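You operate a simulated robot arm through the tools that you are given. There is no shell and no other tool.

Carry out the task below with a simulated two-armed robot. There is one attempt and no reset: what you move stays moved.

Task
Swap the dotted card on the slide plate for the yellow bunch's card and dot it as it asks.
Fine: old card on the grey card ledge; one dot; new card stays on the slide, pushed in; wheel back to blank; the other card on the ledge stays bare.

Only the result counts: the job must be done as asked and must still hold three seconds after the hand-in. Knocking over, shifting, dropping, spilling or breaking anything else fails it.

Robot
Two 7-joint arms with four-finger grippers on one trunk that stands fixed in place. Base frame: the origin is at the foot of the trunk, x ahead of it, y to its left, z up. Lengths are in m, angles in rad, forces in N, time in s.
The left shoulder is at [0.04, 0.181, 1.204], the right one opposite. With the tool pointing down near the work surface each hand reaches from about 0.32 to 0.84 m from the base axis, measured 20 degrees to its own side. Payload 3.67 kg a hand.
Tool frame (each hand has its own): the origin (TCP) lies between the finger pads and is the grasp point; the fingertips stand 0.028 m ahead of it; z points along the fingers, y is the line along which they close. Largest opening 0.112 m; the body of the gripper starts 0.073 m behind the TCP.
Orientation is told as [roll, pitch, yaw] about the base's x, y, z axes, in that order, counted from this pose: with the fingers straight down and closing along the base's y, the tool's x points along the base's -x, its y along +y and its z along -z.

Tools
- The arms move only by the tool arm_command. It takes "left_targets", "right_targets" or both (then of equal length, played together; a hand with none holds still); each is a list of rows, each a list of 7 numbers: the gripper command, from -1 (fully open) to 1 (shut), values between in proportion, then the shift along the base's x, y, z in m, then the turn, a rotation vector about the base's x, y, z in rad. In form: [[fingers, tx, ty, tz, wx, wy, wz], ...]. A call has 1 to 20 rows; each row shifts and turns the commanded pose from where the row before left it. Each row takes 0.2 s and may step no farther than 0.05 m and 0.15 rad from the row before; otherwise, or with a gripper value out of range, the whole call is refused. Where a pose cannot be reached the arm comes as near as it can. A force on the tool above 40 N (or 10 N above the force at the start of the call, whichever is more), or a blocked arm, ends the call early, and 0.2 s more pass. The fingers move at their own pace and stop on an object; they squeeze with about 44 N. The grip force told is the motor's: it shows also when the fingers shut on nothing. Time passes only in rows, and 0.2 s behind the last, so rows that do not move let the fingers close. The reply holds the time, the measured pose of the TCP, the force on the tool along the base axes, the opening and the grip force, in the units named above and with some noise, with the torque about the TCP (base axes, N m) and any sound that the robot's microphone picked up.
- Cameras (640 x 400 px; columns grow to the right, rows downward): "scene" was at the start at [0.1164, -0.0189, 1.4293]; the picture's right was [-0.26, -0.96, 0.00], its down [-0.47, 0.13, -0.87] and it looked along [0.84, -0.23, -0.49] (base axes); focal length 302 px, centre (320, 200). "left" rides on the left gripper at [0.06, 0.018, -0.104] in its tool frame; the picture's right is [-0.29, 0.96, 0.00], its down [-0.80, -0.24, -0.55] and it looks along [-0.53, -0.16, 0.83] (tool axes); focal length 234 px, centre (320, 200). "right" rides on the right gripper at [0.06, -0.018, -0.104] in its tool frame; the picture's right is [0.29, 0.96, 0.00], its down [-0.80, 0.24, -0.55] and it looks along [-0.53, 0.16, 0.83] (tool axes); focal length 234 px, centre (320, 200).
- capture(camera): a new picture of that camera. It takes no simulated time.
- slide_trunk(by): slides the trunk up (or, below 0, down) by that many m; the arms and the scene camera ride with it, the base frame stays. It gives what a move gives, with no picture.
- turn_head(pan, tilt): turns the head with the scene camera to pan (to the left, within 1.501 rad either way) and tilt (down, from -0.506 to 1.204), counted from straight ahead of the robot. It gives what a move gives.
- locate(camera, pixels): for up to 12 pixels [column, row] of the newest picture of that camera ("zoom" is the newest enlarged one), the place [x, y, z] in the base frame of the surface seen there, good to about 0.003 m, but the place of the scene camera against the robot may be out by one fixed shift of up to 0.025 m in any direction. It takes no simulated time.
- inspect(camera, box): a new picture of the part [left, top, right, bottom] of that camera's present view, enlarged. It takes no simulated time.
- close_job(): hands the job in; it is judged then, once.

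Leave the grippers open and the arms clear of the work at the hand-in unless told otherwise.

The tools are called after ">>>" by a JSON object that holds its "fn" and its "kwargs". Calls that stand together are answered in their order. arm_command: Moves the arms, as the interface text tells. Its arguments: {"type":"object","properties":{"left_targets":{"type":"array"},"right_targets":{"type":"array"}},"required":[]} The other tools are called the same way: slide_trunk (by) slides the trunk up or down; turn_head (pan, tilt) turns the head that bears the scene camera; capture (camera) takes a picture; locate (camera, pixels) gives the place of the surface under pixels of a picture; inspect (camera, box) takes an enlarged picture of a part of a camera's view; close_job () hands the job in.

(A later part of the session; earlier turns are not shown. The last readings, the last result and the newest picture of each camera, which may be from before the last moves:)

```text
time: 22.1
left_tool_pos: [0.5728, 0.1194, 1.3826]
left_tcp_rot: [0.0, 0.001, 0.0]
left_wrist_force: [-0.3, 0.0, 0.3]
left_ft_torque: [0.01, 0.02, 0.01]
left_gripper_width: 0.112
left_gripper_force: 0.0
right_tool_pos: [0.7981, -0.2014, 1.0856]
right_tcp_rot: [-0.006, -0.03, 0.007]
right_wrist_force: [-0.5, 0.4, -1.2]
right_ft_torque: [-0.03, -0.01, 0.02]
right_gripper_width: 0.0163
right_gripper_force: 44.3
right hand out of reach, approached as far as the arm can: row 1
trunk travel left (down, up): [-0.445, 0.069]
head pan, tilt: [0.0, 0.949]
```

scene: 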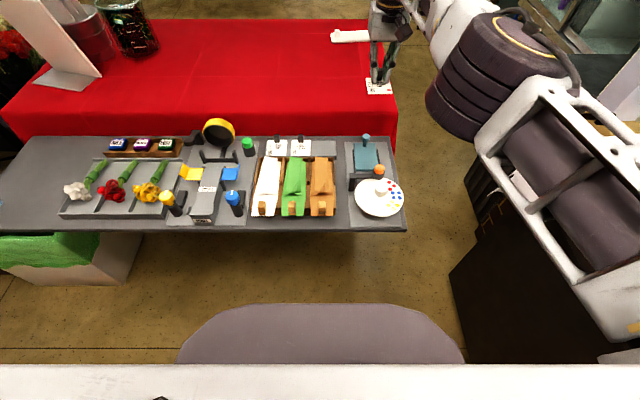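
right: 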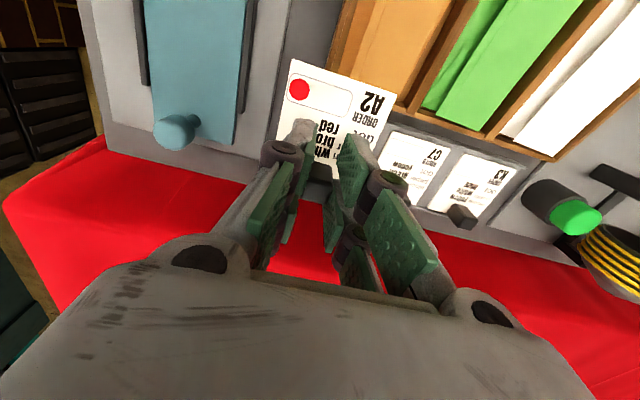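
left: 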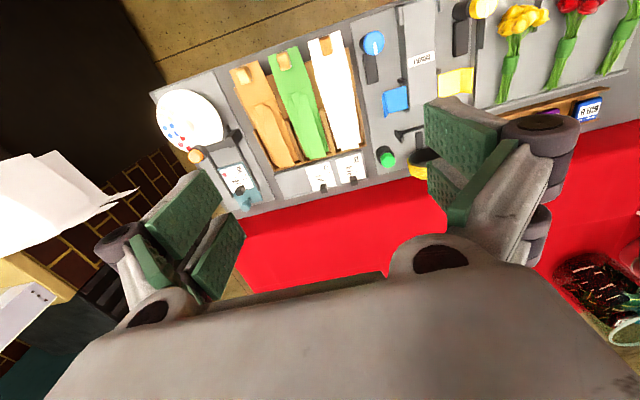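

Readings suggest the commanded pose lies far outside reach. The trunk slide appeared to reset it before, so I slide the trunk down 0.10 m (hand goes to z ≈ 0.985, card bottom ≈ 0.95, clear of everything), then test again.

>>> {"fn": "slide_trunk", "kwargs": {"by": -0.1}}

>>> {"fn": "arm_command", "kwargs": {"right_targets": [[1, -0.03, 0, 0, 0, 0, 0], [1, 0, 0, 0, 0, 0, 0]]}}

```text
time: 23.5
left_tool_pos: [0.5726, 0.1182, 1.2824]
left_tcp_rot: [0.001, 0.001, -0.002]
left_wrist_force: [-0.4, 0.8, -0.4]
left_ft_torque: [0.0, -0.03, -0.02]
left_gripper_width: 0.112
left_gripper_force: 0.0
right_tool_pos: [0.798, -0.2014, 0.9856]
right_tcp_rot: [-0.007, -0.03, 0.008]
right_wrist_force: [0.4, 0.1, -0.4]
right_ft_torque: [0.02, -0.03, -0.01]
right_gripper_width: 0.0163
right_gripper_force: 43.9
trunk travel left (down, up): [-0.345, 0.169]
head pan, tilt: [0.0, 0.949]
```

```text
time: 24.1
left_tool_pos: [0.5737, 0.1229, 1.2814]
left_tcp_rot: [-0.005, 0.002, 0.002]
left_wrist_force: [0.8, -0.1, 0.0]
left_ft_torque: [-0.07, -0.01, -0.01]
left_gripper_width: 0.1118
left_gripper_force: 0.0
right_tool_pos: [0.7684, -0.1983, 0.9854]
right_tcp_rot: [-0.01, -0.03, 0.008]
right_wrist_force: [-0.7, 1.7, 0.3]
right_ft_torque: [-0.09, -0.02, -0.01]
right_gripper_width: 0.0165
right_gripper_force: 44.0
trunk travel left (down, up): [-0.345, 0.169]
head pan, tilt: [0.0, 0.949]
```

It tracks again: the trunk slide resets the commanded pose. Now I go up, over to above A2's original place, and undo the small tilt.

>>> {"fn": "arm_command", "kwargs": {"right_targets": [[1, -0.008, 0.0147, 0.02, 0.003, 0.01, -0.002], [1, -0.008, 0.0147, 0.02, 0.003, 0.01, -0.003], [1, -0.008, 0.0147, 0.02, 0.004, 0.01, -0.003], [1, -0.0066, 0.0147, 0.02, 0, 0, 0], [1, 0, 0, 0, 0, 0, 0]]}}

>>> {"fn": "slide_trunk", "kwargs": {"by": -0.1}}

>>> {"fn": "capture", "kwargs": {"camera": "right"}}

>>> {"fn": "capture", "kwargs": {"camera": "scene"}}

```text
time: 25.3
left_tool_pos: [0.5733, 0.1181, 1.2828]
left_tcp_rot: [-0.001, 0.001, 0.001]
left_wrist_force: [0.9, -0.2, 0.2]
left_ft_torque: [0.0, 0.01, -0.02]
left_gripper_width: 0.1121
left_gripper_force: 0.0
right_tool_pos: [0.7378, -0.1431, 1.065]
right_tcp_rot: [0.004, 0.001, 0.0]
right_wrist_force: [0.0, 0.7, -0.9]
right_ft_torque: [-0.02, -0.01, -0.03]
right_gripper_width: 0.0165
right_gripper_force: 43.8
trunk travel left (down, up): [-0.345, 0.169]
head pan, tilt: [0.0, 0.949]
```

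```text
time: 26.6
left_tool_pos: [0.5715, 0.1188, 1.1839]
left_tcp_rot: [0.0, 0.001, -0.002]
left_wrist_force: [0.5, 0.3, 0.1]
left_ft_torque: [-0.03, 0.0, -0.01]
left_gripper_width: 0.1119
left_gripper_force: 0.0
right_tool_pos: [0.7367, -0.1453, 0.9685]
right_tcp_rot: [0.004, 0.002, -0.001]
right_wrist_force: [0.6, 0.1, 0.0]
right_ft_torque: [0.01, -0.06, -0.01]
right_gripper_width: 0.0164
right_gripper_force: 44.1
trunk travel left (down, up): [-0.245, 0.269]
head pan, tilt: [0.0, 0.949]
```

```text
taken
```

right: 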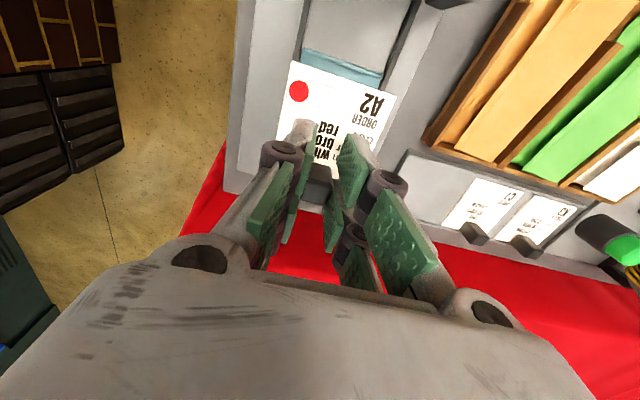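

```text
taken
```

scene: 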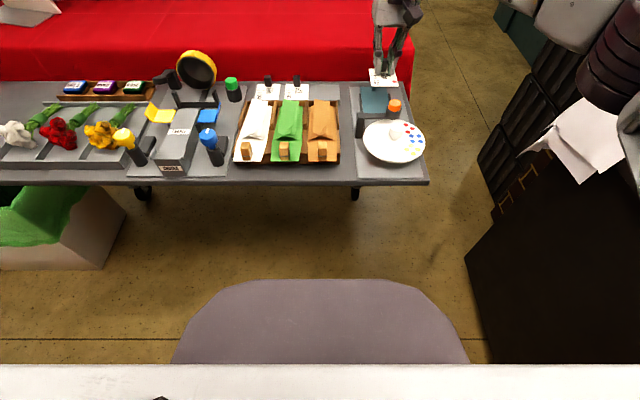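

The hand with A2 is at (0.737,−0.144,0.9685) above the teal slide. I lower it to just over the original place.

>>> {"fn": "arm_command", "kwargs": {"right_targets": [[1, 0.001, 0.0045, 0, -0.004, 0, 0], [1, 0, 0, -0.02, 0, 0, 0], [1, 0, 0, -0.02, 0, 0, 0], [1, 0, 0, -0.02, 0, 0, 0], [1, 0, 0, -0.007, 0, 0, 0], [1, 0, 0, 0, 0, 0, 0]]}}

>>> {"fn": "inspect", "kwargs": {"camera": "scene", "box": [335, 50, 435, 125]}}

>>> {"fn": "inspect", "kwargs": {"camera": "right", "box": [240, 30, 420, 200]}}

```text
time: 28.0
left_tool_pos: [0.5723, 0.1186, 1.1843]
left_tcp_rot: [0.001, 0.0, -0.001]
left_wrist_force: [-0.3, 0.1, 0.5]
left_ft_torque: [0.01, -0.03, 0.0]
left_gripper_width: 0.1119
left_gripper_force: 0.1
right_tool_pos: [0.7386, -0.1399, 0.8997]
right_tcp_rot: [0.0, 0.001, 0.0]
right_wrist_force: [0.6, -0.4, -0.6]
right_ft_torque: [-0.01, 0.02, -0.02]
right_gripper_width: 0.0164
right_gripper_force: 44.6
trunk travel left (down, up): [-0.245, 0.269]
head pan, tilt: [0.0, 0.949]
```

```text
5.33 times, centred on (385, 88) of scene
```

zoom: 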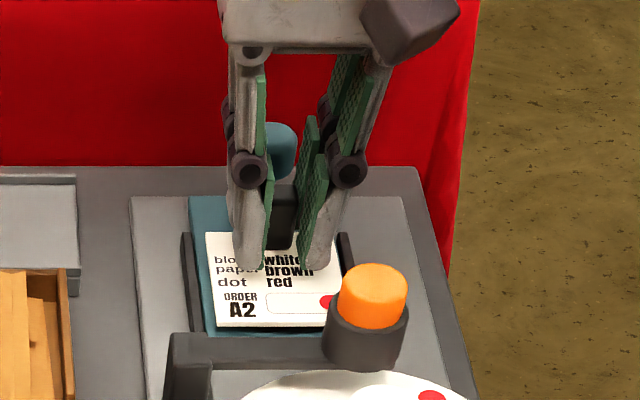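

```text
2.35 times, centred on (330, 115) of right
```

zoom: 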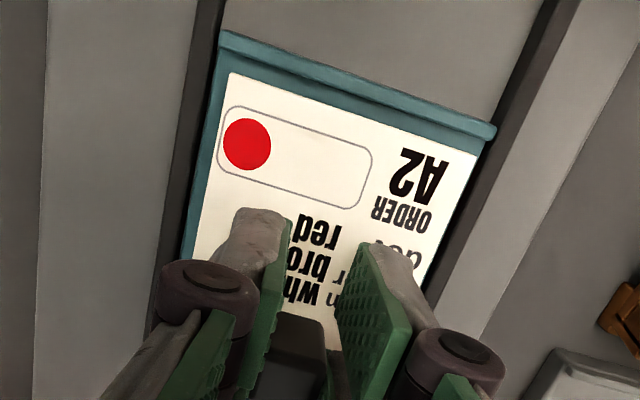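

The card hovers about 6 mm over the slide, well inside its outline. I lower 6 mm and check contact force.

>>> {"fn": "arm_command", "kwargs": {"right_targets": [[1, 0, 0, -0.003, 0, 0, 0], [1, 0, 0, -0.003, 0, 0, 0], [1, 0, 0, 0, 0, 0, 0]]}}

```text
time: 28.8
left_tool_pos: [0.5727, 0.1189, 1.1837]
left_tcp_rot: [0.001, 0.001, -0.001]
left_wrist_force: [-0.9, 0.4, 0.0]
left_ft_torque: [0.0, -0.02, -0.01]
left_gripper_width: 0.1121
left_gripper_force: 0.1
right_tool_pos: [0.7384, -0.1404, 0.8928]
right_tcp_rot: [-0.004, 0.0, -0.001]
right_wrist_force: [-0.7, -0.7, 0.5]
right_ft_torque: [0.04, 0.05, -0.01]
right_gripper_width: 0.0165
right_gripper_force: 43.9
trunk travel left (down, up): [-0.245, 0.269]
head pan, tilt: [0.0, 0.949]
```

It's at its original grip height. I open to 0.04 m and rise 0.06 m.

>>> {"fn": "arm_command", "kwargs": {"right_targets": [[0.6, 0, 0, -0.0005, 0, 0, 0], [0.286, 0, 0, 0, 0, 0, 0], [0.286, 0, 0, 0, 0, 0, 0], [0.286, 0, 0, 0.02, 0, 0, 0], [0.286, 0, 0, 0.04, 0, 0, 0], [0.286, 0, 0, 0.03, 0, 0, 0], [0.286, 0, 0, 0, 0, 0, 0]]}}

>>> {"fn": "inspect", "kwargs": {"camera": "right", "box": [240, 50, 400, 150]}}

>>> {"fn": "capture", "kwargs": {"camera": "right"}}

```text
time: 30.4
left_tool_pos: [0.5724, 0.1193, 1.1836]
left_tcp_rot: [0.0, -0.001, 0.0]
left_wrist_force: [-0.4, -0.6, -0.5]
left_ft_torque: [0.0, -0.02, 0.0]
left_gripper_width: 0.112
left_gripper_force: 0.1
right_tool_pos: [0.7397, -0.1398, 0.9831]
right_tcp_rot: [0.0, 0.0, 0.0]
right_wrist_force: [-0.4, -0.5, 0.1]
right_ft_torque: [0.03, -0.01, 0.03]
right_gripper_width: 0.0399
right_gripper_force: 0.0
trunk travel left (down, up): [-0.245, 0.269]
head pan, tilt: [0.0, 0.949]
```

```text
4.00 times, centred on (320, 100) of right
```

zoom: 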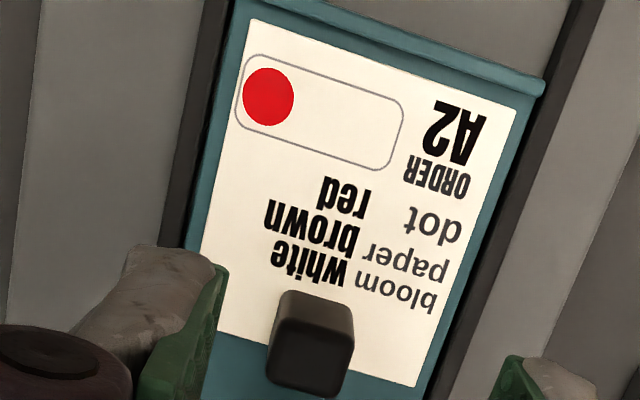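

```text
taken
```

right: 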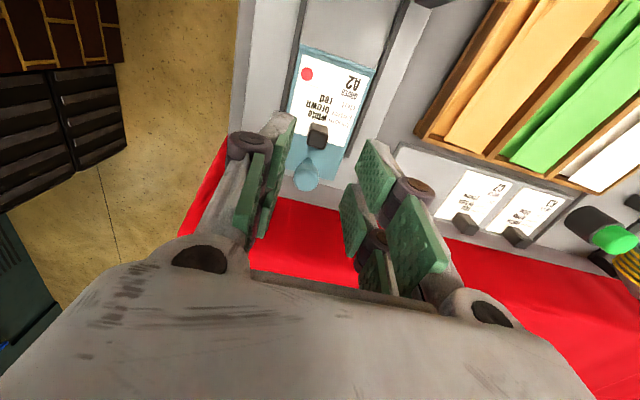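

A2 rests back on the slide. I locate its tab and card corners again ([283,300], [353,318], [270,372], [340,392]; card front [250,20], [515,108]).

>>> {"fn": "locate", "kwargs": {"camera": "zoom", "pixels": [[283, 330], [350, 345], [272, 370], [338, 388], [310, 355], [252, 22], [513, 110], [415, 383], [245, 8], [540, 92], [268, 97], [322, 112]]}}

```text
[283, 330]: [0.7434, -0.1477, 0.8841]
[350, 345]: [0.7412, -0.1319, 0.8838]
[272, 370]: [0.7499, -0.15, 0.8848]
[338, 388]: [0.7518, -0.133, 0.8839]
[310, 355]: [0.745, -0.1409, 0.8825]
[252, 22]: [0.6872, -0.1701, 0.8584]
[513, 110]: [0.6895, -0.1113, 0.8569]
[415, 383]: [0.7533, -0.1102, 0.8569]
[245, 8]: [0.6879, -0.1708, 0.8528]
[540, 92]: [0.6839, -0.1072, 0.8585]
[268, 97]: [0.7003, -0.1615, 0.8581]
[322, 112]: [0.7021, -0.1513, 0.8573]
```

Tab centre ≈ (0.745,−0.1405). I tilt the hand 0.25 rad forward, shift to x ≈ 0.732 and come down to z ≈ 0.912 first for a check.

>>> {"fn": "arm_command", "kwargs": {"right_targets": [[0.286, -0.0035, -0.0005, 0, 0, -0.125, 0], [0.286, -0.0035, 0, 0, 0, -0.125, 0], [0.286, 0, 0, -0.03, 0, 0, 0], [0.286, 0, 0, -0.03, 0, 0, 0], [0.286, 0, 0, -0.011, 0, 0, 0], [0.286, 0, 0, 0, 0, 0, 0]]}}

>>> {"fn": "capture", "kwargs": {"camera": "right"}}

>>> {"fn": "inspect", "kwargs": {"camera": "scene", "box": [335, 50, 435, 125]}}

```text
time: 31.8
left_tool_pos: [0.5722, 0.1192, 1.1842]
left_tcp_rot: [-0.002, -0.001, -0.001]
left_wrist_force: [-0.2, -0.7, 0.1]
left_ft_torque: [-0.03, -0.03, 0.02]
left_gripper_width: 0.1119
left_gripper_force: 0.0
right_tool_pos: [0.7311, -0.1407, 0.9111]
right_tcp_rot: [0.001, -0.249, 0.0]
right_wrist_force: [0.6, -0.4, 0.6]
right_ft_torque: [-0.03, -0.06, 0.01]
right_gripper_width: 0.0398
right_gripper_force: 0.1
trunk travel left (down, up): [-0.245, 0.269]
head pan, tilt: [0.0, 0.949]
```

```text
taken
```

right: 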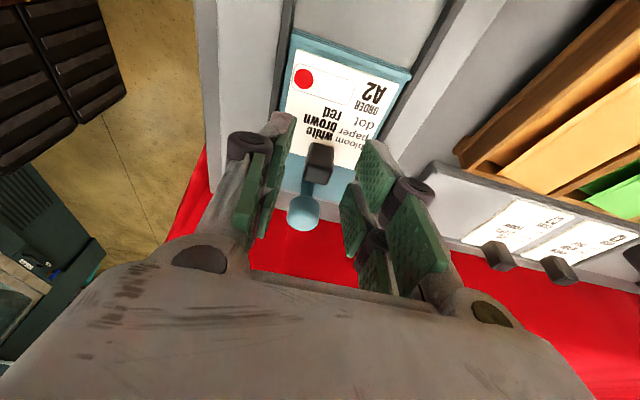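

```text
5.33 times, centred on (385, 88) of scene
```

zoom: 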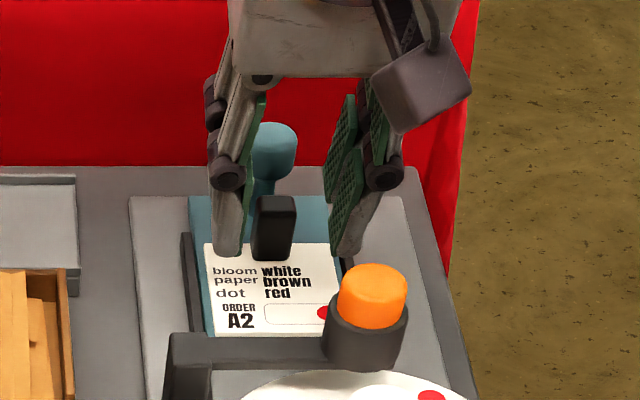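

Alignment looks right, and the camera box is well above the plunger. I descend the last 16 mm and close on the tab.

>>> {"fn": "arm_command", "kwargs": {"right_targets": [[0.286, 0, 0, -0.01, 0, 0, 0], [0.286, 0, 0, -0.006, 0, 0, 0], [0.286, 0, 0, 0, 0, 0, 0], [0.6, 0, 0, 0, 0, 0, 0], [1, 0, 0, 0, 0, 0, 0], [1, 0, 0, 0, 0, 0, 0]]}}

>>> {"fn": "inspect", "kwargs": {"camera": "right", "box": [250, 100, 394, 230]}}

```text
time: 33.2
left_tool_pos: [0.5729, 0.1188, 1.183]
left_tcp_rot: [0.0, 0.0, -0.001]
left_wrist_force: [-0.2, 0.3, 0.1]
left_ft_torque: [-0.02, -0.03, 0.0]
left_gripper_width: 0.1119
left_gripper_force: 0.0
right_tool_pos: [0.7307, -0.14, 0.8959]
right_tcp_rot: [0.001, -0.248, 0.002]
right_wrist_force: [0.0, 0.1, 0.4]
right_ft_torque: [0.02, -0.01, -0.02]
right_gripper_width: 0.0169
right_gripper_force: 44.1
trunk travel left (down, up): [-0.245, 0.269]
head pan, tilt: [0.0, 0.949]
```

```text
3.08 times, centred on (322, 165) of right
```

zoom: 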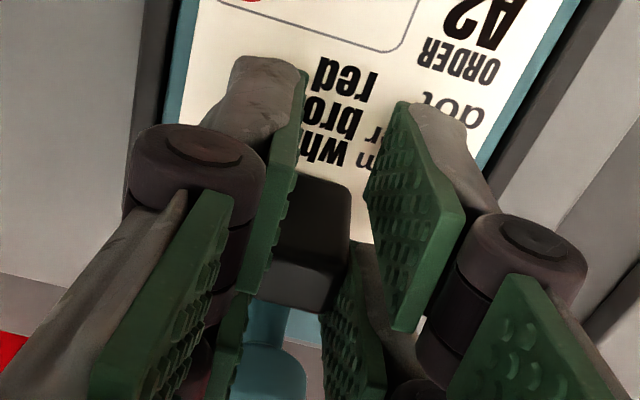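

Gripped (0.0169 m, 44 N). I lift 0.05 m, then move over to above the free ledge slot, TCP ≈ (0.786,−0.010).

>>> {"fn": "arm_command", "kwargs": {"right_targets": [[1, 0, 0, 0.005, 0, 0, 0], [1, 0, 0, 0.015, 0, 0, 0], [1, 0, 0, 0.02, 0, 0, 0], [1, 0, 0, 0.015, 0, 0, 0], [1, 0.011, 0.026, 0, 0, 0, 0], [1, 0.011, 0.026, 0, 0, 0, 0], [1, 0.011, 0.026, 0, 0, 0, 0], [1, 0.011, 0.026, 0, 0, 0, 0], [1, 0.011, 0.026, 0, 0, 0, 0], [1, 0, 0, 0, 0, 0, 0]]}}

>>> {"fn": "capture", "kwargs": {"camera": "right"}}

>>> {"fn": "inspect", "kwargs": {"camera": "scene", "box": [235, 40, 365, 125]}}

```text
time: 35.4
left_tool_pos: [0.5729, 0.1181, 1.1837]
left_tcp_rot: [0.0, -0.002, 0.0]
left_wrist_force: [0.3, -0.6, -0.6]
left_ft_torque: [0.04, -0.01, 0.01]
left_gripper_width: 0.1119
left_gripper_force: 0.0
right_tool_pos: [0.7861, -0.0109, 0.9505]
right_tcp_rot: [0.0, -0.249, 0.0]
right_wrist_force: [-0.3, -0.6, 0.2]
right_ft_torque: [0.05, -0.01, -0.01]
right_gripper_width: 0.0169
right_gripper_force: 43.8
trunk travel left (down, up): [-0.245, 0.269]
head pan, tilt: [0.0, 0.949]
```

```text
taken
```

right: 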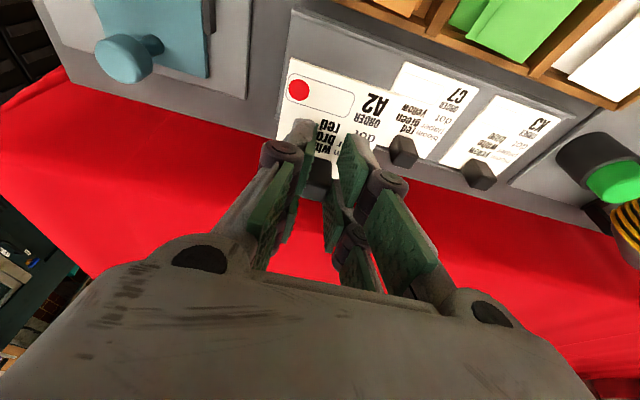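

```text
4.71 times, centred on (300, 82) of scene
```

zoom: 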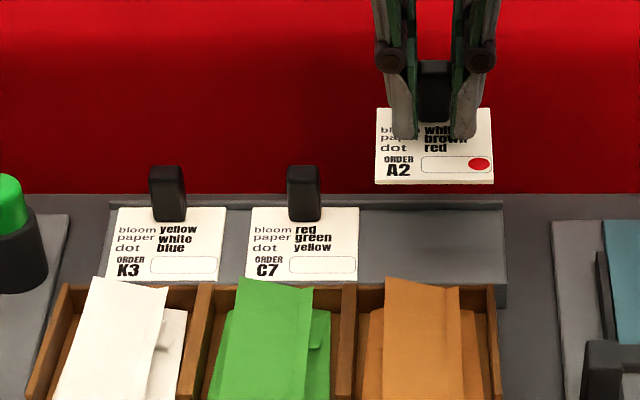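

The card is above the slot. I'll check the slot edges in the right view near [280-470, 0-170] before lowering.

>>> {"fn": "inspect", "kwargs": {"camera": "right", "box": [260, 0, 480, 170]}}

```text
2.35 times, centred on (370, 85) of right
```

zoom: 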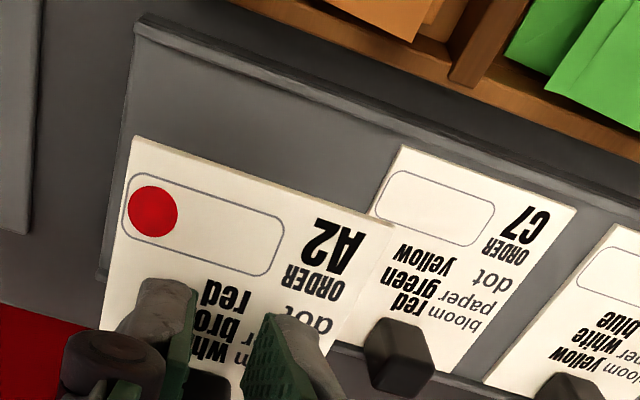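

I locate A2's front corners [135,140], [392,222], C7's corner [402,148], [372,212], and the ledge front corner [140,30], end edge [110,250].

>>> {"fn": "locate", "kwargs": {"camera": "zoom", "pixels": [[137, 143], [388, 224], [405, 150], [374, 210], [572, 210], [145, 28], [140, 50], [112, 225], [105, 275], [260, 120], [265, 60], [120, 300]]}}

```text
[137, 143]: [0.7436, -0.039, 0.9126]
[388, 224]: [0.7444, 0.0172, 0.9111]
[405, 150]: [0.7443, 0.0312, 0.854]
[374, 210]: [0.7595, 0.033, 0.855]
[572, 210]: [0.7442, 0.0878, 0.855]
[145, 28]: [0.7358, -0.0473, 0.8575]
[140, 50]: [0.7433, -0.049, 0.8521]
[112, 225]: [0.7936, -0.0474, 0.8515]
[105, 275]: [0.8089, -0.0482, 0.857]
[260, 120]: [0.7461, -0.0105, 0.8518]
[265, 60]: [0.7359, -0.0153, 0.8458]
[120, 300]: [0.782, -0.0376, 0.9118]
```

A2 will land at x from 0.744, y −0.039…0.017, clear of C7 (0.031) and the lip (−0.049). I lower 0.054 m, then the last millimetres.

>>> {"fn": "arm_command", "kwargs": {"right_targets": [[1, 0, 0, -0.02, 0, 0, 0], [1, 0, 0, -0.02, 0, 0, 0], [1, 0, 0, -0.01, 0, 0, 0], [1, 0, 0, -0.004, 0, 0, 0], [1, 0, 0, 0, 0, 0, 0]]}}

>>> {"fn": "inspect", "kwargs": {"camera": "right", "box": [260, 0, 480, 170]}}

```text
time: 36.6
left_tool_pos: [0.5722, 0.1181, 1.1846]
left_tcp_rot: [0.001, -0.001, 0.001]
left_wrist_force: [0.0, 0.2, 0.3]
left_ft_torque: [0.02, 0.01, 0.0]
left_gripper_width: 0.112
left_gripper_force: 0.2
right_tool_pos: [0.787, -0.0088, 0.8992]
right_tcp_rot: [0.0, -0.253, 0.0]
right_wrist_force: [1.0, -0.3, 9.0]
right_ft_torque: [0.05, -0.27, -0.02]
right_gripper_width: 0.0164
right_gripper_force: 44.6
trunk travel left (down, up): [-0.245, 0.269]
head pan, tilt: [0.0, 0.949]
```

```text
2.35 times, centred on (370, 85) of right
```

zoom: 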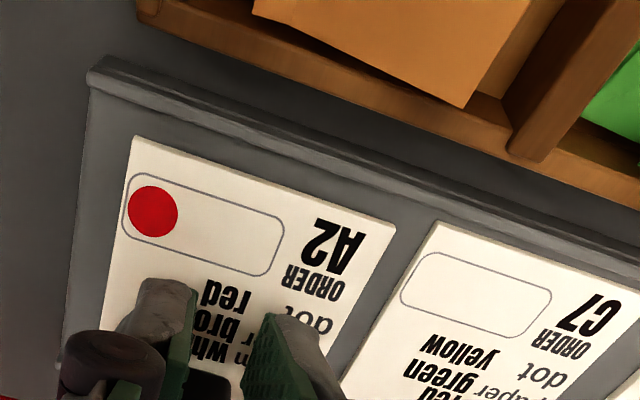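

9 N upward already at z 0.899 with torque pointing to contact at the rear edge: A2's rear edge is on the ledge's back lip. There are about 6 mm free in front, so I rise 6 mm, shift −4 mm in x, and lower again.

>>> {"fn": "arm_command", "kwargs": {"right_targets": [[1, 0, 0, 0.008, 0, 0, 0], [1, -0.004, -0.001, 0, 0, 0, 0], [1, 0, 0, 0, 0, 0, 0]]}}

>>> {"fn": "inspect", "kwargs": {"camera": "right", "box": [260, 0, 480, 170]}}

>>> {"fn": "inspect", "kwargs": {"camera": "scene", "box": [265, 60, 355, 115]}}

```text
time: 37.4
left_tool_pos: [0.5745, 0.1197, 1.183]
left_tcp_rot: [-0.001, -0.001, 0.002]
left_wrist_force: [-0.8, 0.5, 0.3]
left_ft_torque: [-0.02, -0.02, -0.01]
left_gripper_width: 0.1121
left_gripper_force: 0.1
right_tool_pos: [0.7822, -0.0108, 0.904]
right_tcp_rot: [-0.002, -0.251, -0.001]
right_wrist_force: [0.3, 0.3, -0.6]
right_ft_torque: [-0.01, -0.05, 0.01]
right_gripper_width: 0.0168
right_gripper_force: 44.4
trunk travel left (down, up): [-0.245, 0.269]
head pan, tilt: [0.0, 0.949]
```

```text
2.35 times, centred on (370, 85) of right
```

zoom: 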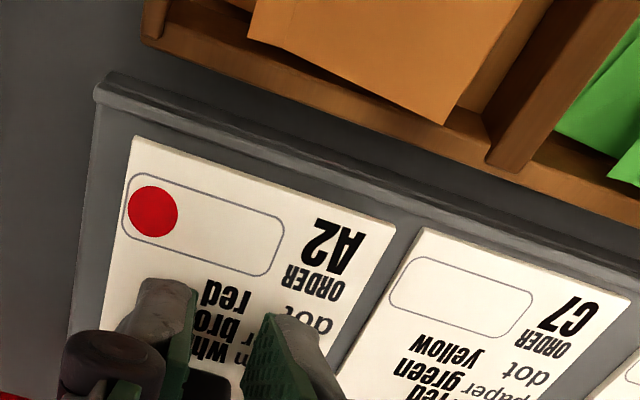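

```text
7.11 times, centred on (310, 88) of scene
```

zoom: 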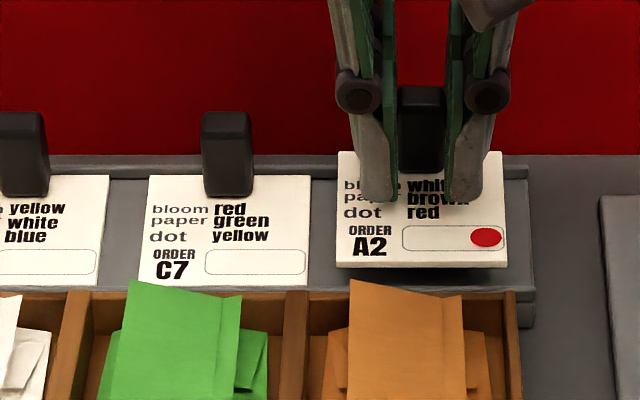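

A2 hovers about 1 cm over the tray. I lower in small steps to z ≈ 0.894.

>>> {"fn": "arm_command", "kwargs": {"right_targets": [[1, 0, 0, -0.004, 0, 0, 0], [1, 0, 0, -0.003, 0, 0, 0], [1, 0, 0, -0.002, 0, 0, 0], [1, 0, 0, 0, 0, 0, 0]]}}

```text
time: 38.4
left_tool_pos: [0.5731, 0.1197, 1.1837]
left_tcp_rot: [-0.002, 0.0, 0.001]
left_wrist_force: [0.0, 0.1, -0.7]
left_ft_torque: [0.01, -0.01, 0.02]
left_gripper_width: 0.112
left_gripper_force: 0.0
right_tool_pos: [0.7823, -0.01, 0.8968]
right_tcp_rot: [0.0, -0.249, -0.002]
right_wrist_force: [-0.1, 0.3, -0.2]
right_ft_torque: [0.03, 0.0, 0.0]
right_gripper_width: 0.0167
right_gripper_force: 43.8
trunk travel left (down, up): [-0.245, 0.269]
head pan, tilt: [0.0, 0.949]
```

No contact now at 0.8968, so the lip is cleared. I go on in 1 mm rows.

>>> {"fn": "arm_command", "kwargs": {"right_targets": [[1, 0, 0, -0.001, 0, 0, 0], [1, 0, 0, -0.001, 0, 0, 0], [1, 0, 0, -0.001, 0, 0, 0], [1, 0, 0, 0, 0, 0, 0]]}}

>>> {"fn": "inspect", "kwargs": {"camera": "right", "box": [260, 0, 480, 170]}}

>>> {"fn": "inspect", "kwargs": {"camera": "scene", "box": [265, 60, 355, 115]}}

```text
time: 39.4
left_tool_pos: [0.5723, 0.1188, 1.1843]
left_tcp_rot: [-0.001, -0.001, 0.001]
left_wrist_force: [0.2, 1.2, 0.5]
left_ft_torque: [0.04, -0.03, 0.0]
left_gripper_width: 0.1121
left_gripper_force: 0.1
right_tool_pos: [0.7818, -0.0116, 0.894]
right_tcp_rot: [0.0, -0.251, 0.0]
right_wrist_force: [0.2, -0.2, 1.6]
right_ft_torque: [0.02, 0.04, 0.0]
right_gripper_width: 0.0166
right_gripper_force: 44.2
trunk travel left (down, up): [-0.245, 0.269]
head pan, tilt: [0.0, 0.949]
```

```text
2.35 times, centred on (370, 85) of right
```

zoom: 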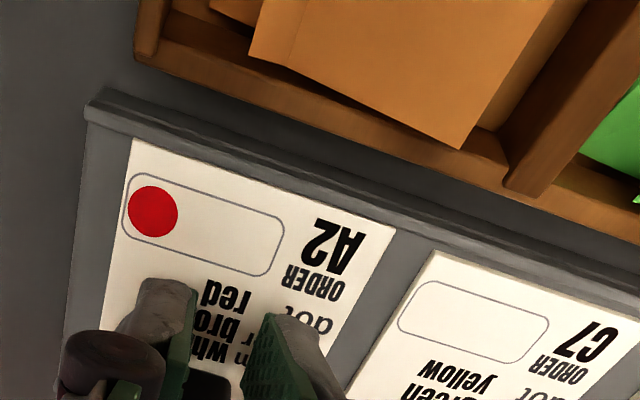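

```text
7.11 times, centred on (310, 88) of scene
```

zoom: 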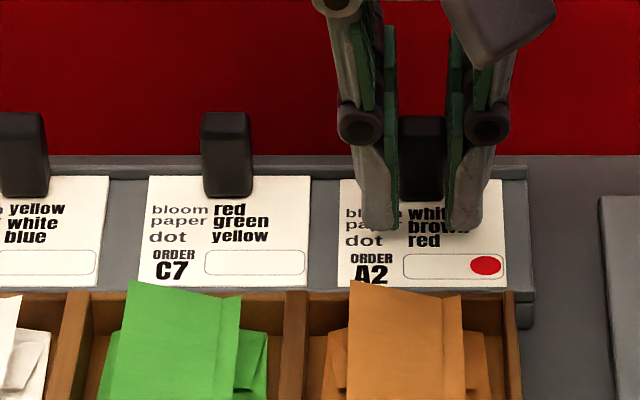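

A2 is in the tray in line with C7, with light contact (1.6 N). I open to 0.04 m and rise.

>>> {"fn": "arm_command", "kwargs": {"right_targets": [[0.6, 0, 0, 0, 0, 0, 0], [0.286, 0, 0, 0, 0, 0, 0], [0.286, 0, 0, 0, 0, 0, 0], [0.286, 0, 0, 0.01, 0, 0, 0], [0.286, 0, 0, 0.03, 0, 0, 0], [0.286, 0, 0, 0.04, 0, 0, 0], [0.286, -0.02, -0.03, 0.03, 0, 0, 0], [0.286, -0.02, -0.04, 0, 0, 0, 0], [0.286, 0, 0, 0, 0, 0, 0]]}}

>>> {"fn": "inspect", "kwargs": {"camera": "scene", "box": [235, 60, 355, 130]}}

```text
time: 41.4
left_tool_pos: [0.5728, 0.1212, 1.1833]
left_tcp_rot: [-0.002, 0.001, 0.001]
left_wrist_force: [0.3, -0.3, -0.1]
left_ft_torque: [-0.03, 0.02, 0.03]
left_gripper_width: 0.1121
left_gripper_force: 0.0
right_tool_pos: [0.7426, -0.0793, 1.0029]
right_tcp_rot: [-0.002, -0.249, 0.001]
right_wrist_force: [0.1, 0.9, -0.8]
right_ft_torque: [-0.06, -0.01, 0.01]
right_gripper_width: 0.0401
right_gripper_force: 0.0
trunk travel left (down, up): [-0.245, 0.269]
head pan, tilt: [0.0, 0.949]
```

```text
5.33 times, centred on (295, 95) of scene
```

zoom: 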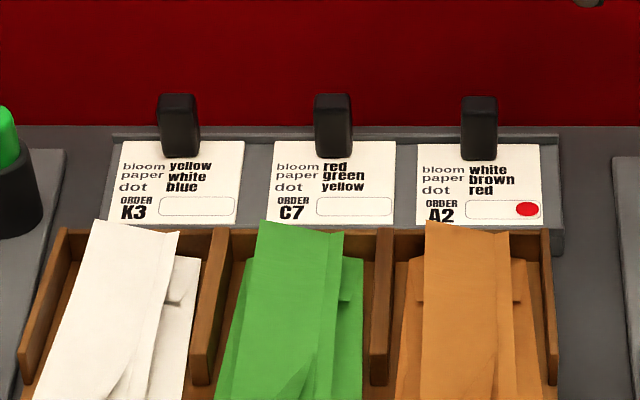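

A2 lies well on the ledge. Now I move the right hand back to its parking place and bring the left hand, tilted 0.25 rad forward and narrowed to 0.04 m, over K3.

>>> {"fn": "arm_command", "kwargs": {"right_targets": [[0.286, -0.0236, -0.0254, 0.0184, 0, 0.025, 0], [0.286, -0.0236, -0.0254, 0.0184, 0, 0.025, 0], [0.286, -0.0236, -0.0254, 0.0184, 0, 0.025, 0], [0.286, -0.0236, -0.0254, 0.0184, 0, 0.025, 0], [0.286, -0.0236, -0.0254, 0.0184, 0, 0.025, 0], [0.286, -0.0236, -0.0254, 0.0184, 0, 0.025, 0], [0.286, -0.0236, -0.0254, 0.0184, 0, 0.025, 0], [0.286, -0.0236, -0.0254, 0.0184, 0, 0.025, 0], [0.286, -0.0236, -0.0254, 0.0184, 0, 0.025, 0], [0.286, -0.0236, -0.0254, 0.0184, 0, 0.025, 0], [0.286, 0, 0, 0, 0, 0, 0]], "left_targets": [[0.286, 0.01775, 0.0011, -0.0153, 0, -0.025, 0], [0.286, 0.01775, 0.0011, -0.0153, 0, -0.025, 0], [0.286, 0.01775, 0.0011, -0.0153, 0, -0.025, 0], [0.286, 0.01775, 0.0011, -0.0153, 0, -0.025, 0], [0.286, 0.01775, 0.0011, -0.0153, 0, -0.025, 0], [0.286, 0.01775, 0.0011, -0.0153, 0, -0.025, 0], [0.286, 0.01775, 0.0011, -0.0153, 0, -0.025, 0], [0.286, 0.01775, 0.0011, -0.0153, 0, -0.025, 0], [0.286, 0.01775, 0.0011, -0.0153, 0, -0.025, 0], [0.286, 0.01775, 0.0011, -0.0153, 0, -0.025, 0], [0.286, 0, 0, 0, 0, 0, 0]]}}

>>> {"fn": "capture", "kwargs": {"camera": "left"}}

>>> {"fn": "capture", "kwargs": {"camera": "scene"}}

```text
time: 43.8
left_tool_pos: [0.7523, 0.1298, 1.0299]
left_tcp_rot: [0.001, -0.25, -0.001]
left_wrist_force: [-0.5, -0.2, -0.9]
left_ft_torque: [-0.01, 0.02, -0.04]
left_gripper_width: 0.04
left_gripper_force: 0.1
right_tool_pos: [0.5067, -0.3342, 1.1855]
right_tcp_rot: [-0.003, -0.001, 0.0]
right_wrist_force: [-0.6, 0.2, 0.5]
right_ft_torque: [0.01, 0.01, 0.01]
right_gripper_width: 0.0402
right_gripper_force: 0.1
trunk travel left (down, up): [-0.245, 0.269]
head pan, tilt: [0.0, 0.949]
```

```text
taken
```

left: 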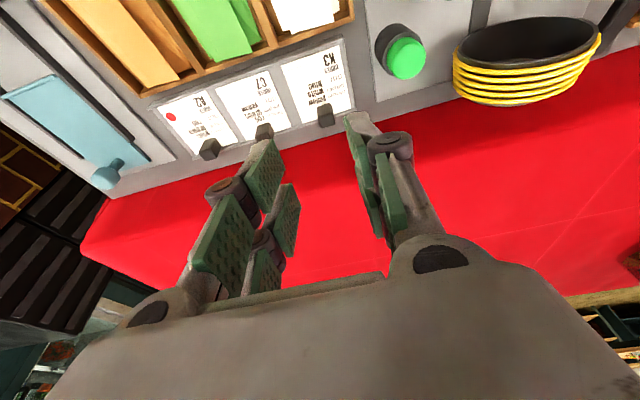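

```text
taken
```

scene: 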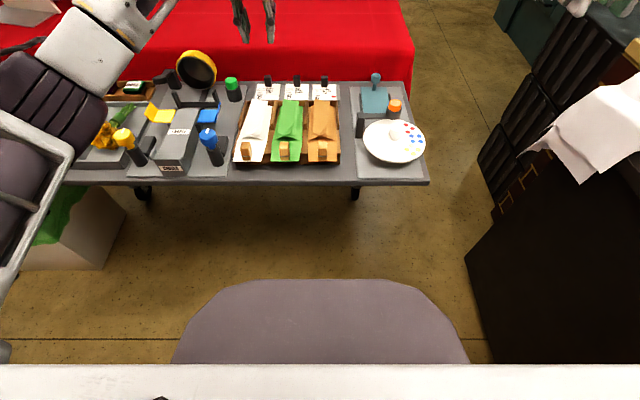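

K3's tab is at [325,113] in the left view. I enlarge and also measure the black/yellow ring's height to be sure the left arm clears it.

>>> {"fn": "locate", "kwargs": {"camera": "left", "pixels": [[325, 113], [265, 132], [209, 150], [405, 58], [530, 100], [560, 22], [400, 40], [470, 60]]}}

>>> {"fn": "locate", "kwargs": {"camera": "scene", "pixels": [[197, 52], [190, 60], [232, 80], [100, 60], [50, 110], [35, 80]]}}

>>> {"fn": "inspect", "kwargs": {"camera": "left", "box": [250, 30, 380, 130]}}

```text
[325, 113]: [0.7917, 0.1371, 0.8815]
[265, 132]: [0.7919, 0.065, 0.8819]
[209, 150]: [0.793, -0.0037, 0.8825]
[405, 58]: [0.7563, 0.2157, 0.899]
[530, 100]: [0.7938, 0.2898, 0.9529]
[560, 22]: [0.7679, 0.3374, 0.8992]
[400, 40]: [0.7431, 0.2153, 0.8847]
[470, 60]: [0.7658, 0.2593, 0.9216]
```

```text
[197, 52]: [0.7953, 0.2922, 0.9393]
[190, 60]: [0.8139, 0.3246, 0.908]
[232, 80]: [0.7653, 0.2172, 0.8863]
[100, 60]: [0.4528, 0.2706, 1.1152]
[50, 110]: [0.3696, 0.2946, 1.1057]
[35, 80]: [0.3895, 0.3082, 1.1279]
```

```text
4.00 times, centred on (315, 80) of left
```

zoom: 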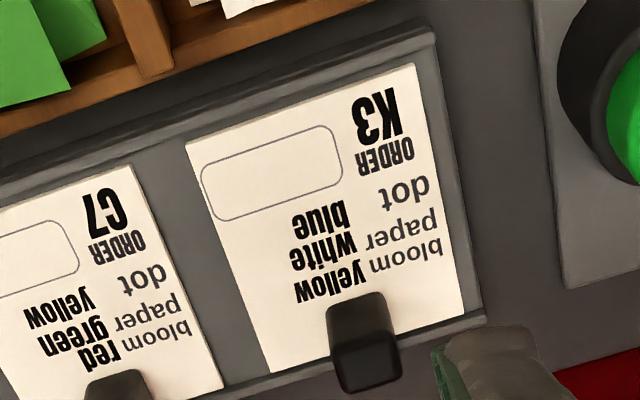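

I locate K3's corners: [187,143], [413,65], [465,312], [270,372], and tab top corners [328,345], [395,335], [340,392], [402,378].

>>> {"fn": "locate", "kwargs": {"camera": "zoom", "pixels": [[190, 145], [411, 67], [462, 310], [272, 370], [332, 345], [392, 337], [343, 388], [400, 376], [366, 362], [130, 168], [222, 388], [100, 385]]}}

```text
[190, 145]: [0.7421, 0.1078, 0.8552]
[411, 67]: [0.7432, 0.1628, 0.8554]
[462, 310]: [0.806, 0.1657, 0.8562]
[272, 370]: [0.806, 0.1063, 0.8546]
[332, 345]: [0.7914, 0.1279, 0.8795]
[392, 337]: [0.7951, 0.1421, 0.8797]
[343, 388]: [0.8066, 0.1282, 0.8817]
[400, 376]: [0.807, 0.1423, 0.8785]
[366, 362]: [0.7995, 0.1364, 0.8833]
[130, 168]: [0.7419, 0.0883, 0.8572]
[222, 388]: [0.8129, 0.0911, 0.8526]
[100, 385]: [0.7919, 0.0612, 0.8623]
```

K3: tab centre ≈ (0.799,0.1355), top 0.882. Left TCP target (0.785,0.1355). I go above it and down to z ≈ 0.91.

>>> {"fn": "arm_command", "kwargs": {"left_targets": [[0.286, 0.0165, 0.003, -0.01, 0, 0, 0], [0.286, 0.0165, 0.003, -0.02, 0, 0, 0], [0.286, 0, 0, -0.03, 0, 0, 0], [0.286, 0, 0, -0.03, 0, 0, 0], [0.286, 0, 0, -0.025, 0, 0, 0], [0.286, 0, 0, 0, 0, 0, 0]]}}

>>> {"fn": "capture", "kwargs": {"camera": "left"}}

>>> {"fn": "inspect", "kwargs": {"camera": "left", "box": [250, 90, 394, 220]}}

>>> {"fn": "inspect", "kwargs": {"camera": "scene", "box": [235, 40, 355, 115]}}

```text
time: 45.2
left_tool_pos: [0.7835, 0.137, 0.916]
left_tcp_rot: [0.0, -0.25, 0.001]
left_wrist_force: [-0.5, 0.6, 0.9]
left_ft_torque: [0.01, -0.02, 0.03]
left_gripper_width: 0.0401
left_gripper_force: 0.0
right_tool_pos: [0.5067, -0.3349, 1.1868]
right_tcp_rot: [0.0, 0.001, 0.0]
right_wrist_force: [-0.1, 0.3, -0.7]
right_ft_torque: [0.02, -0.01, 0.01]
right_gripper_width: 0.0399
right_gripper_force: 0.1
trunk travel left (down, up): [-0.245, 0.269]
head pan, tilt: [0.0, 0.949]
```

```text
taken
```

left: 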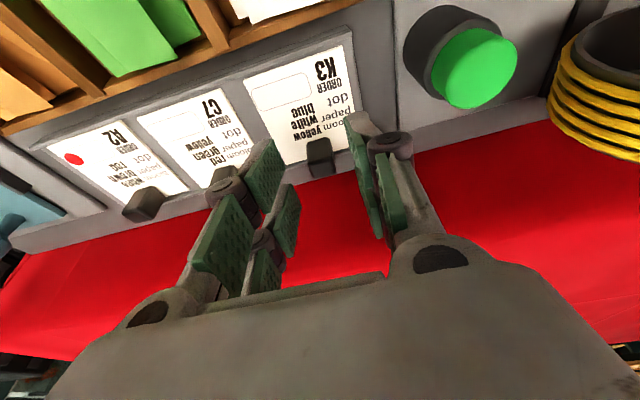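

```text
3.08 times, centred on (322, 155) of left
```

zoom: 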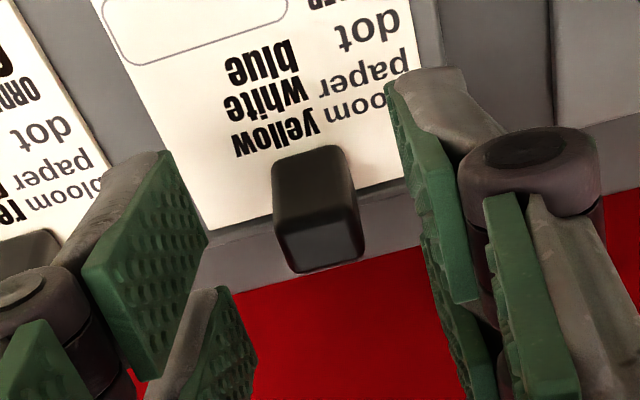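

```text
5.33 times, centred on (295, 78) of scene
```

zoom: 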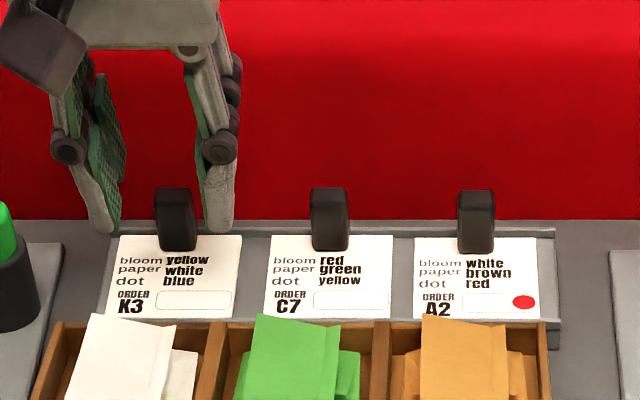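

The fingers straddle K3's tab. I lower 23 mm and close.

>>> {"fn": "arm_command", "kwargs": {"left_targets": [[0.286, 0.001, -0.001, -0.012, 0, 0, 0], [0.286, 0, 0, -0.011, 0, 0, 0], [0.286, 0, 0, 0, 0, 0, 0], [0.6, 0, 0, 0, 0, 0, 0], [1, 0, 0, 0, 0, 0, 0], [1, 0, 0, 0, 0, 0, 0]]}}

>>> {"fn": "inspect", "kwargs": {"camera": "left", "box": [250, 90, 394, 220]}}

```text
time: 46.6
left_tool_pos: [0.7855, 0.1347, 0.8928]
left_tcp_rot: [-0.001, -0.249, 0.0]
left_wrist_force: [1.0, -0.5, 0.3]
left_ft_torque: [0.05, -0.06, 0.0]
left_gripper_width: 0.0166
left_gripper_force: 44.5
right_tool_pos: [0.5062, -0.3353, 1.1857]
right_tcp_rot: [0.001, 0.001, -0.002]
right_wrist_force: [-0.4, 0.2, 0.0]
right_ft_torque: [0.01, 0.03, -0.02]
right_gripper_width: 0.0399
right_gripper_force: 0.1
trunk travel left (down, up): [-0.245, 0.269]
head pan, tilt: [0.0, 0.949]
```

```text
3.08 times, centred on (322, 155) of left
```

zoom: 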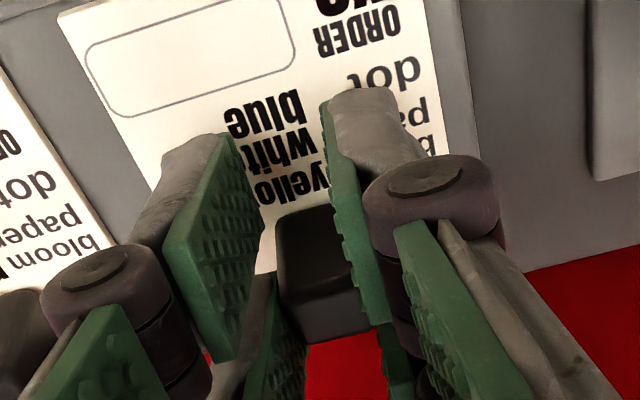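

K3 is gripped. I lift it 0.06 m.

>>> {"fn": "arm_command", "kwargs": {"left_targets": [[1, 0, 0, 0.005, 0, 0, 0], [1, 0, 0, 0.015, 0, 0, 0], [1, 0, 0, 0.02, 0, 0, 0], [1, 0, 0, 0.025, 0, 0, 0], [1, 0, 0, 0, 0, 0, 0]]}}

>>> {"fn": "capture", "kwargs": {"camera": "scene"}}

```text
time: 47.8
left_tool_pos: [0.7858, 0.1348, 0.9561]
left_tcp_rot: [0.0, -0.248, 0.002]
left_wrist_force: [-0.1, 0.0, 0.3]
left_ft_torque: [0.04, -0.03, 0.03]
left_gripper_width: 0.0167
left_gripper_force: 43.6
right_tool_pos: [0.5064, -0.3351, 1.1874]
right_tcp_rot: [-0.002, 0.0, 0.002]
right_wrist_force: [0.2, 0.6, -0.4]
right_ft_torque: [-0.02, 0.05, 0.02]
right_gripper_width: 0.0398
right_gripper_force: 0.1
trunk travel left (down, up): [-0.245, 0.269]
head pan, tilt: [0.0, 0.949]
```

```text
taken
```

scene: 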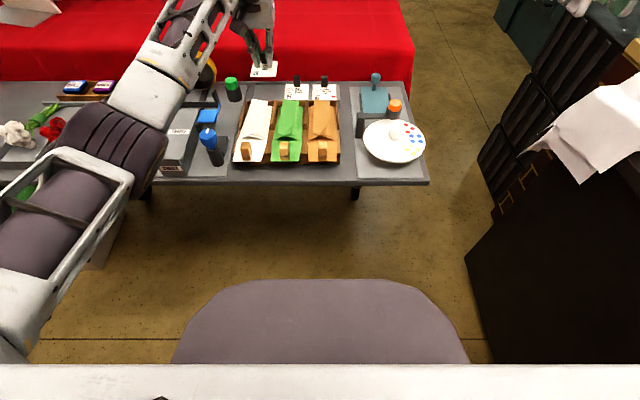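

K3 hangs level. I move it back in x and sideways to y ≈ −0.02 first, watching reach flags.

>>> {"fn": "arm_command", "kwargs": {"left_targets": [[1, -0.0275, 0, 0, 0, 0, 0], [1, -0.0275, 0, 0, 0, 0, 0], [1, 0, -0.031, 0, 0, 0, 0], [1, 0, -0.031, 0, 0, 0, 0], [1, 0, -0.031, 0, 0, 0, 0], [1, 0, -0.031, 0, 0, 0, 0], [1, 0, -0.031, 0, 0, 0, 0], [1, 0, 0, 0, 0, 0, 0]]}}

>>> {"fn": "capture", "kwargs": {"camera": "scene"}}

```text
time: 49.6
left_tool_pos: [0.7303, -0.0202, 0.9575]
left_tcp_rot: [0.001, -0.249, 0.001]
left_wrist_force: [0.0, -0.2, -0.4]
left_ft_torque: [0.0, -0.01, -0.04]
left_gripper_width: 0.0168
left_gripper_force: 44.0
right_tool_pos: [0.5065, -0.3338, 1.1866]
right_tcp_rot: [-0.003, -0.001, -0.002]
right_wrist_force: [-0.6, 0.0, -0.1]
right_ft_torque: [-0.02, 0.02, -0.04]
right_gripper_width: 0.04
right_gripper_force: 0.0
trunk travel left (down, up): [-0.245, 0.269]
head pan, tilt: [0.0, 0.949]
```

```text
taken
```

scene: 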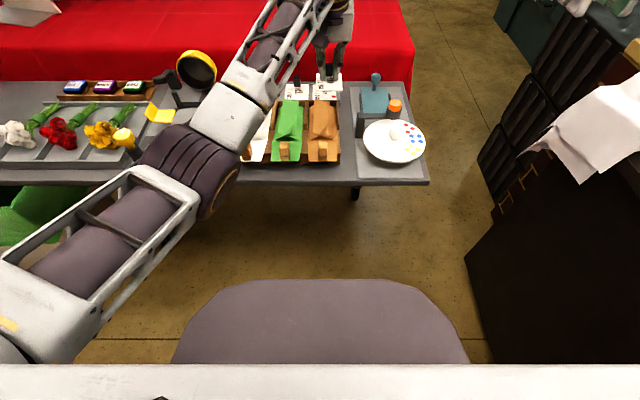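

Tracking fine. I continue to y ≈ −0.1405 above the slide.

>>> {"fn": "arm_command", "kwargs": {"left_targets": [[1, 0, -0.03, 0, 0, 0, 0], [1, 0, -0.03, 0, 0, 0, 0], [1, 0, -0.03, 0, 0, 0, 0], [1, 0, -0.03, 0, 0, 0, 0], [1, 0, 0, 0, 0, 0, 0]]}}

>>> {"fn": "capture", "kwargs": {"camera": "left"}}

>>> {"fn": "inspect", "kwargs": {"camera": "left", "box": [240, 20, 460, 180]}}

>>> {"fn": "inspect", "kwargs": {"camera": "scene", "box": [335, 40, 435, 120]}}

```text
time: 50.8
left_tool_pos: [0.7301, -0.1396, 0.9574]
left_tcp_rot: [-0.002, -0.248, 0.0]
left_wrist_force: [0.0, -0.4, 0.2]
left_ft_torque: [0.0, 0.04, -0.01]
left_gripper_width: 0.0164
left_gripper_force: 44.7
right_tool_pos: [0.5059, -0.3334, 1.186]
right_tcp_rot: [-0.002, 0.0, 0.001]
right_wrist_force: [0.5, -0.7, -0.6]
right_ft_torque: [-0.04, 0.0, 0.01]
right_gripper_width: 0.04
right_gripper_force: 0.0
trunk travel left (down, up): [-0.245, 0.269]
head pan, tilt: [0.0, 0.949]
```

```text
taken
```

left: 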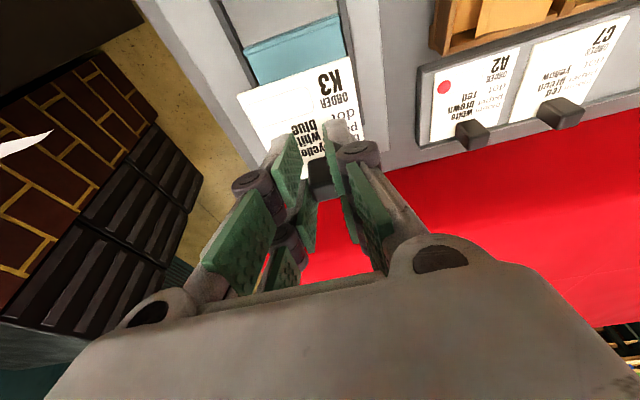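

```text
2.50 times, centred on (350, 100) of left
```

zoom: 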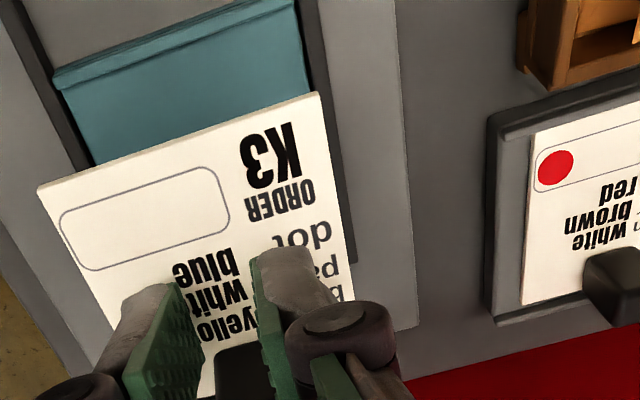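

```text
5.00 times, centred on (385, 80) of scene
```

zoom: 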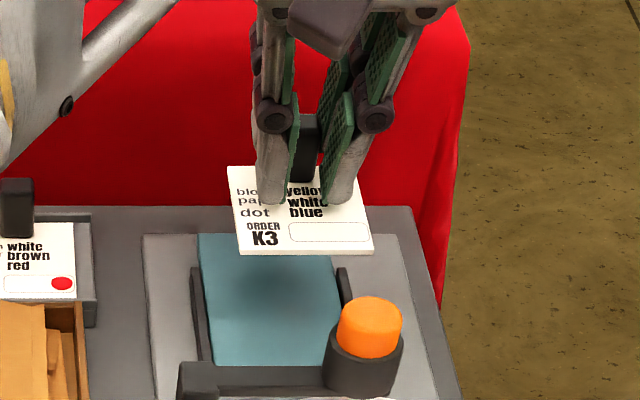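

The slide plate shows a raised lip at its front ([55,70]–[295,5] in the left zoom). I re-take that zoom and measure card and plate edges.

>>> {"fn": "inspect", "kwargs": {"camera": "left", "box": [240, 20, 460, 180]}}

>>> {"fn": "locate", "kwargs": {"camera": "zoom", "pixels": [[42, 190], [316, 95], [350, 280], [57, 78], [68, 95], [298, 12], [300, 30], [100, 155], [320, 120], [180, 60], [175, 35], [210, 370]]}}

```text
2.50 times, centred on (350, 100) of left
```

zoom: 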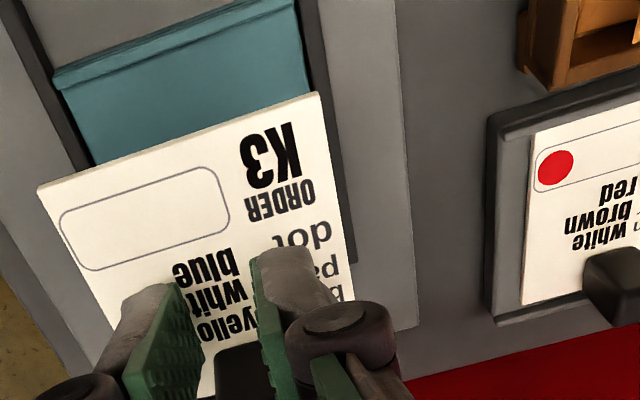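

```text
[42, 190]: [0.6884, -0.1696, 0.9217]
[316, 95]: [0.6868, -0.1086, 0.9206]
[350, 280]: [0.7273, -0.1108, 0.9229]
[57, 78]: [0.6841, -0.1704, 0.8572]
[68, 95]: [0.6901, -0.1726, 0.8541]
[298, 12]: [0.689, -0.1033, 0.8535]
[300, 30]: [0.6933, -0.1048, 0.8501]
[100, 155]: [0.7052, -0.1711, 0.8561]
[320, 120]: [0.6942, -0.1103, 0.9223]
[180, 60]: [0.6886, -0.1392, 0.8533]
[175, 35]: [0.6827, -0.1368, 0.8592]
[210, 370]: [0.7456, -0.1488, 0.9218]
```

K3's front edge is at x ≈ 0.6876, the lip spans about 0.682–0.687; I shift +1 mm and lower to just above, then step down in millimetres watching force (contact expected near TCP z 0.8955).

>>> {"fn": "arm_command", "kwargs": {"left_targets": [[1, 0.001, 0, -0.02, 0, 0, 0], [1, 0, 0, -0.02, 0, 0, 0], [1, 0, 0, -0.015, 0, 0, 0], [1, 0, 0, 0, 0, 0, 0]]}}

>>> {"fn": "inspect", "kwargs": {"camera": "left", "box": [240, 20, 460, 180]}}

>>> {"fn": "inspect", "kwargs": {"camera": "scene", "box": [335, 50, 435, 125]}}

```text
time: 51.8
left_tool_pos: [0.73, -0.1386, 0.9031]
left_tcp_rot: [-0.001, -0.251, -0.001]
left_wrist_force: [0.0, 0.8, -0.4]
left_ft_torque: [0.0, 0.01, 0.02]
left_gripper_width: 0.0165
left_gripper_force: 44.1
right_tool_pos: [0.5058, -0.3344, 1.1876]
right_tcp_rot: [0.001, 0.0, 0.0]
right_wrist_force: [0.6, -0.7, 0.7]
right_ft_torque: [0.0, 0.01, 0.01]
right_gripper_width: 0.04
right_gripper_force: 0.1
trunk travel left (down, up): [-0.245, 0.269]
head pan, tilt: [0.0, 0.949]
```

```text
2.50 times, centred on (350, 100) of left
```

zoom: 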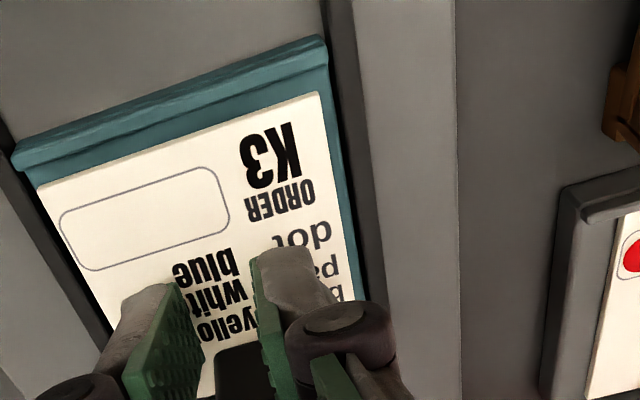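

```text
5.33 times, centred on (385, 88) of scene
```

zoom: 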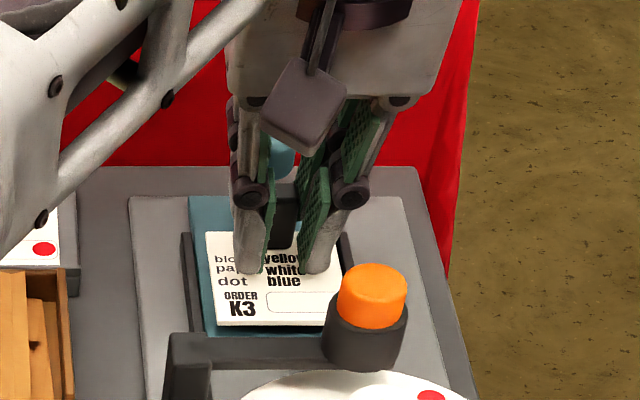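

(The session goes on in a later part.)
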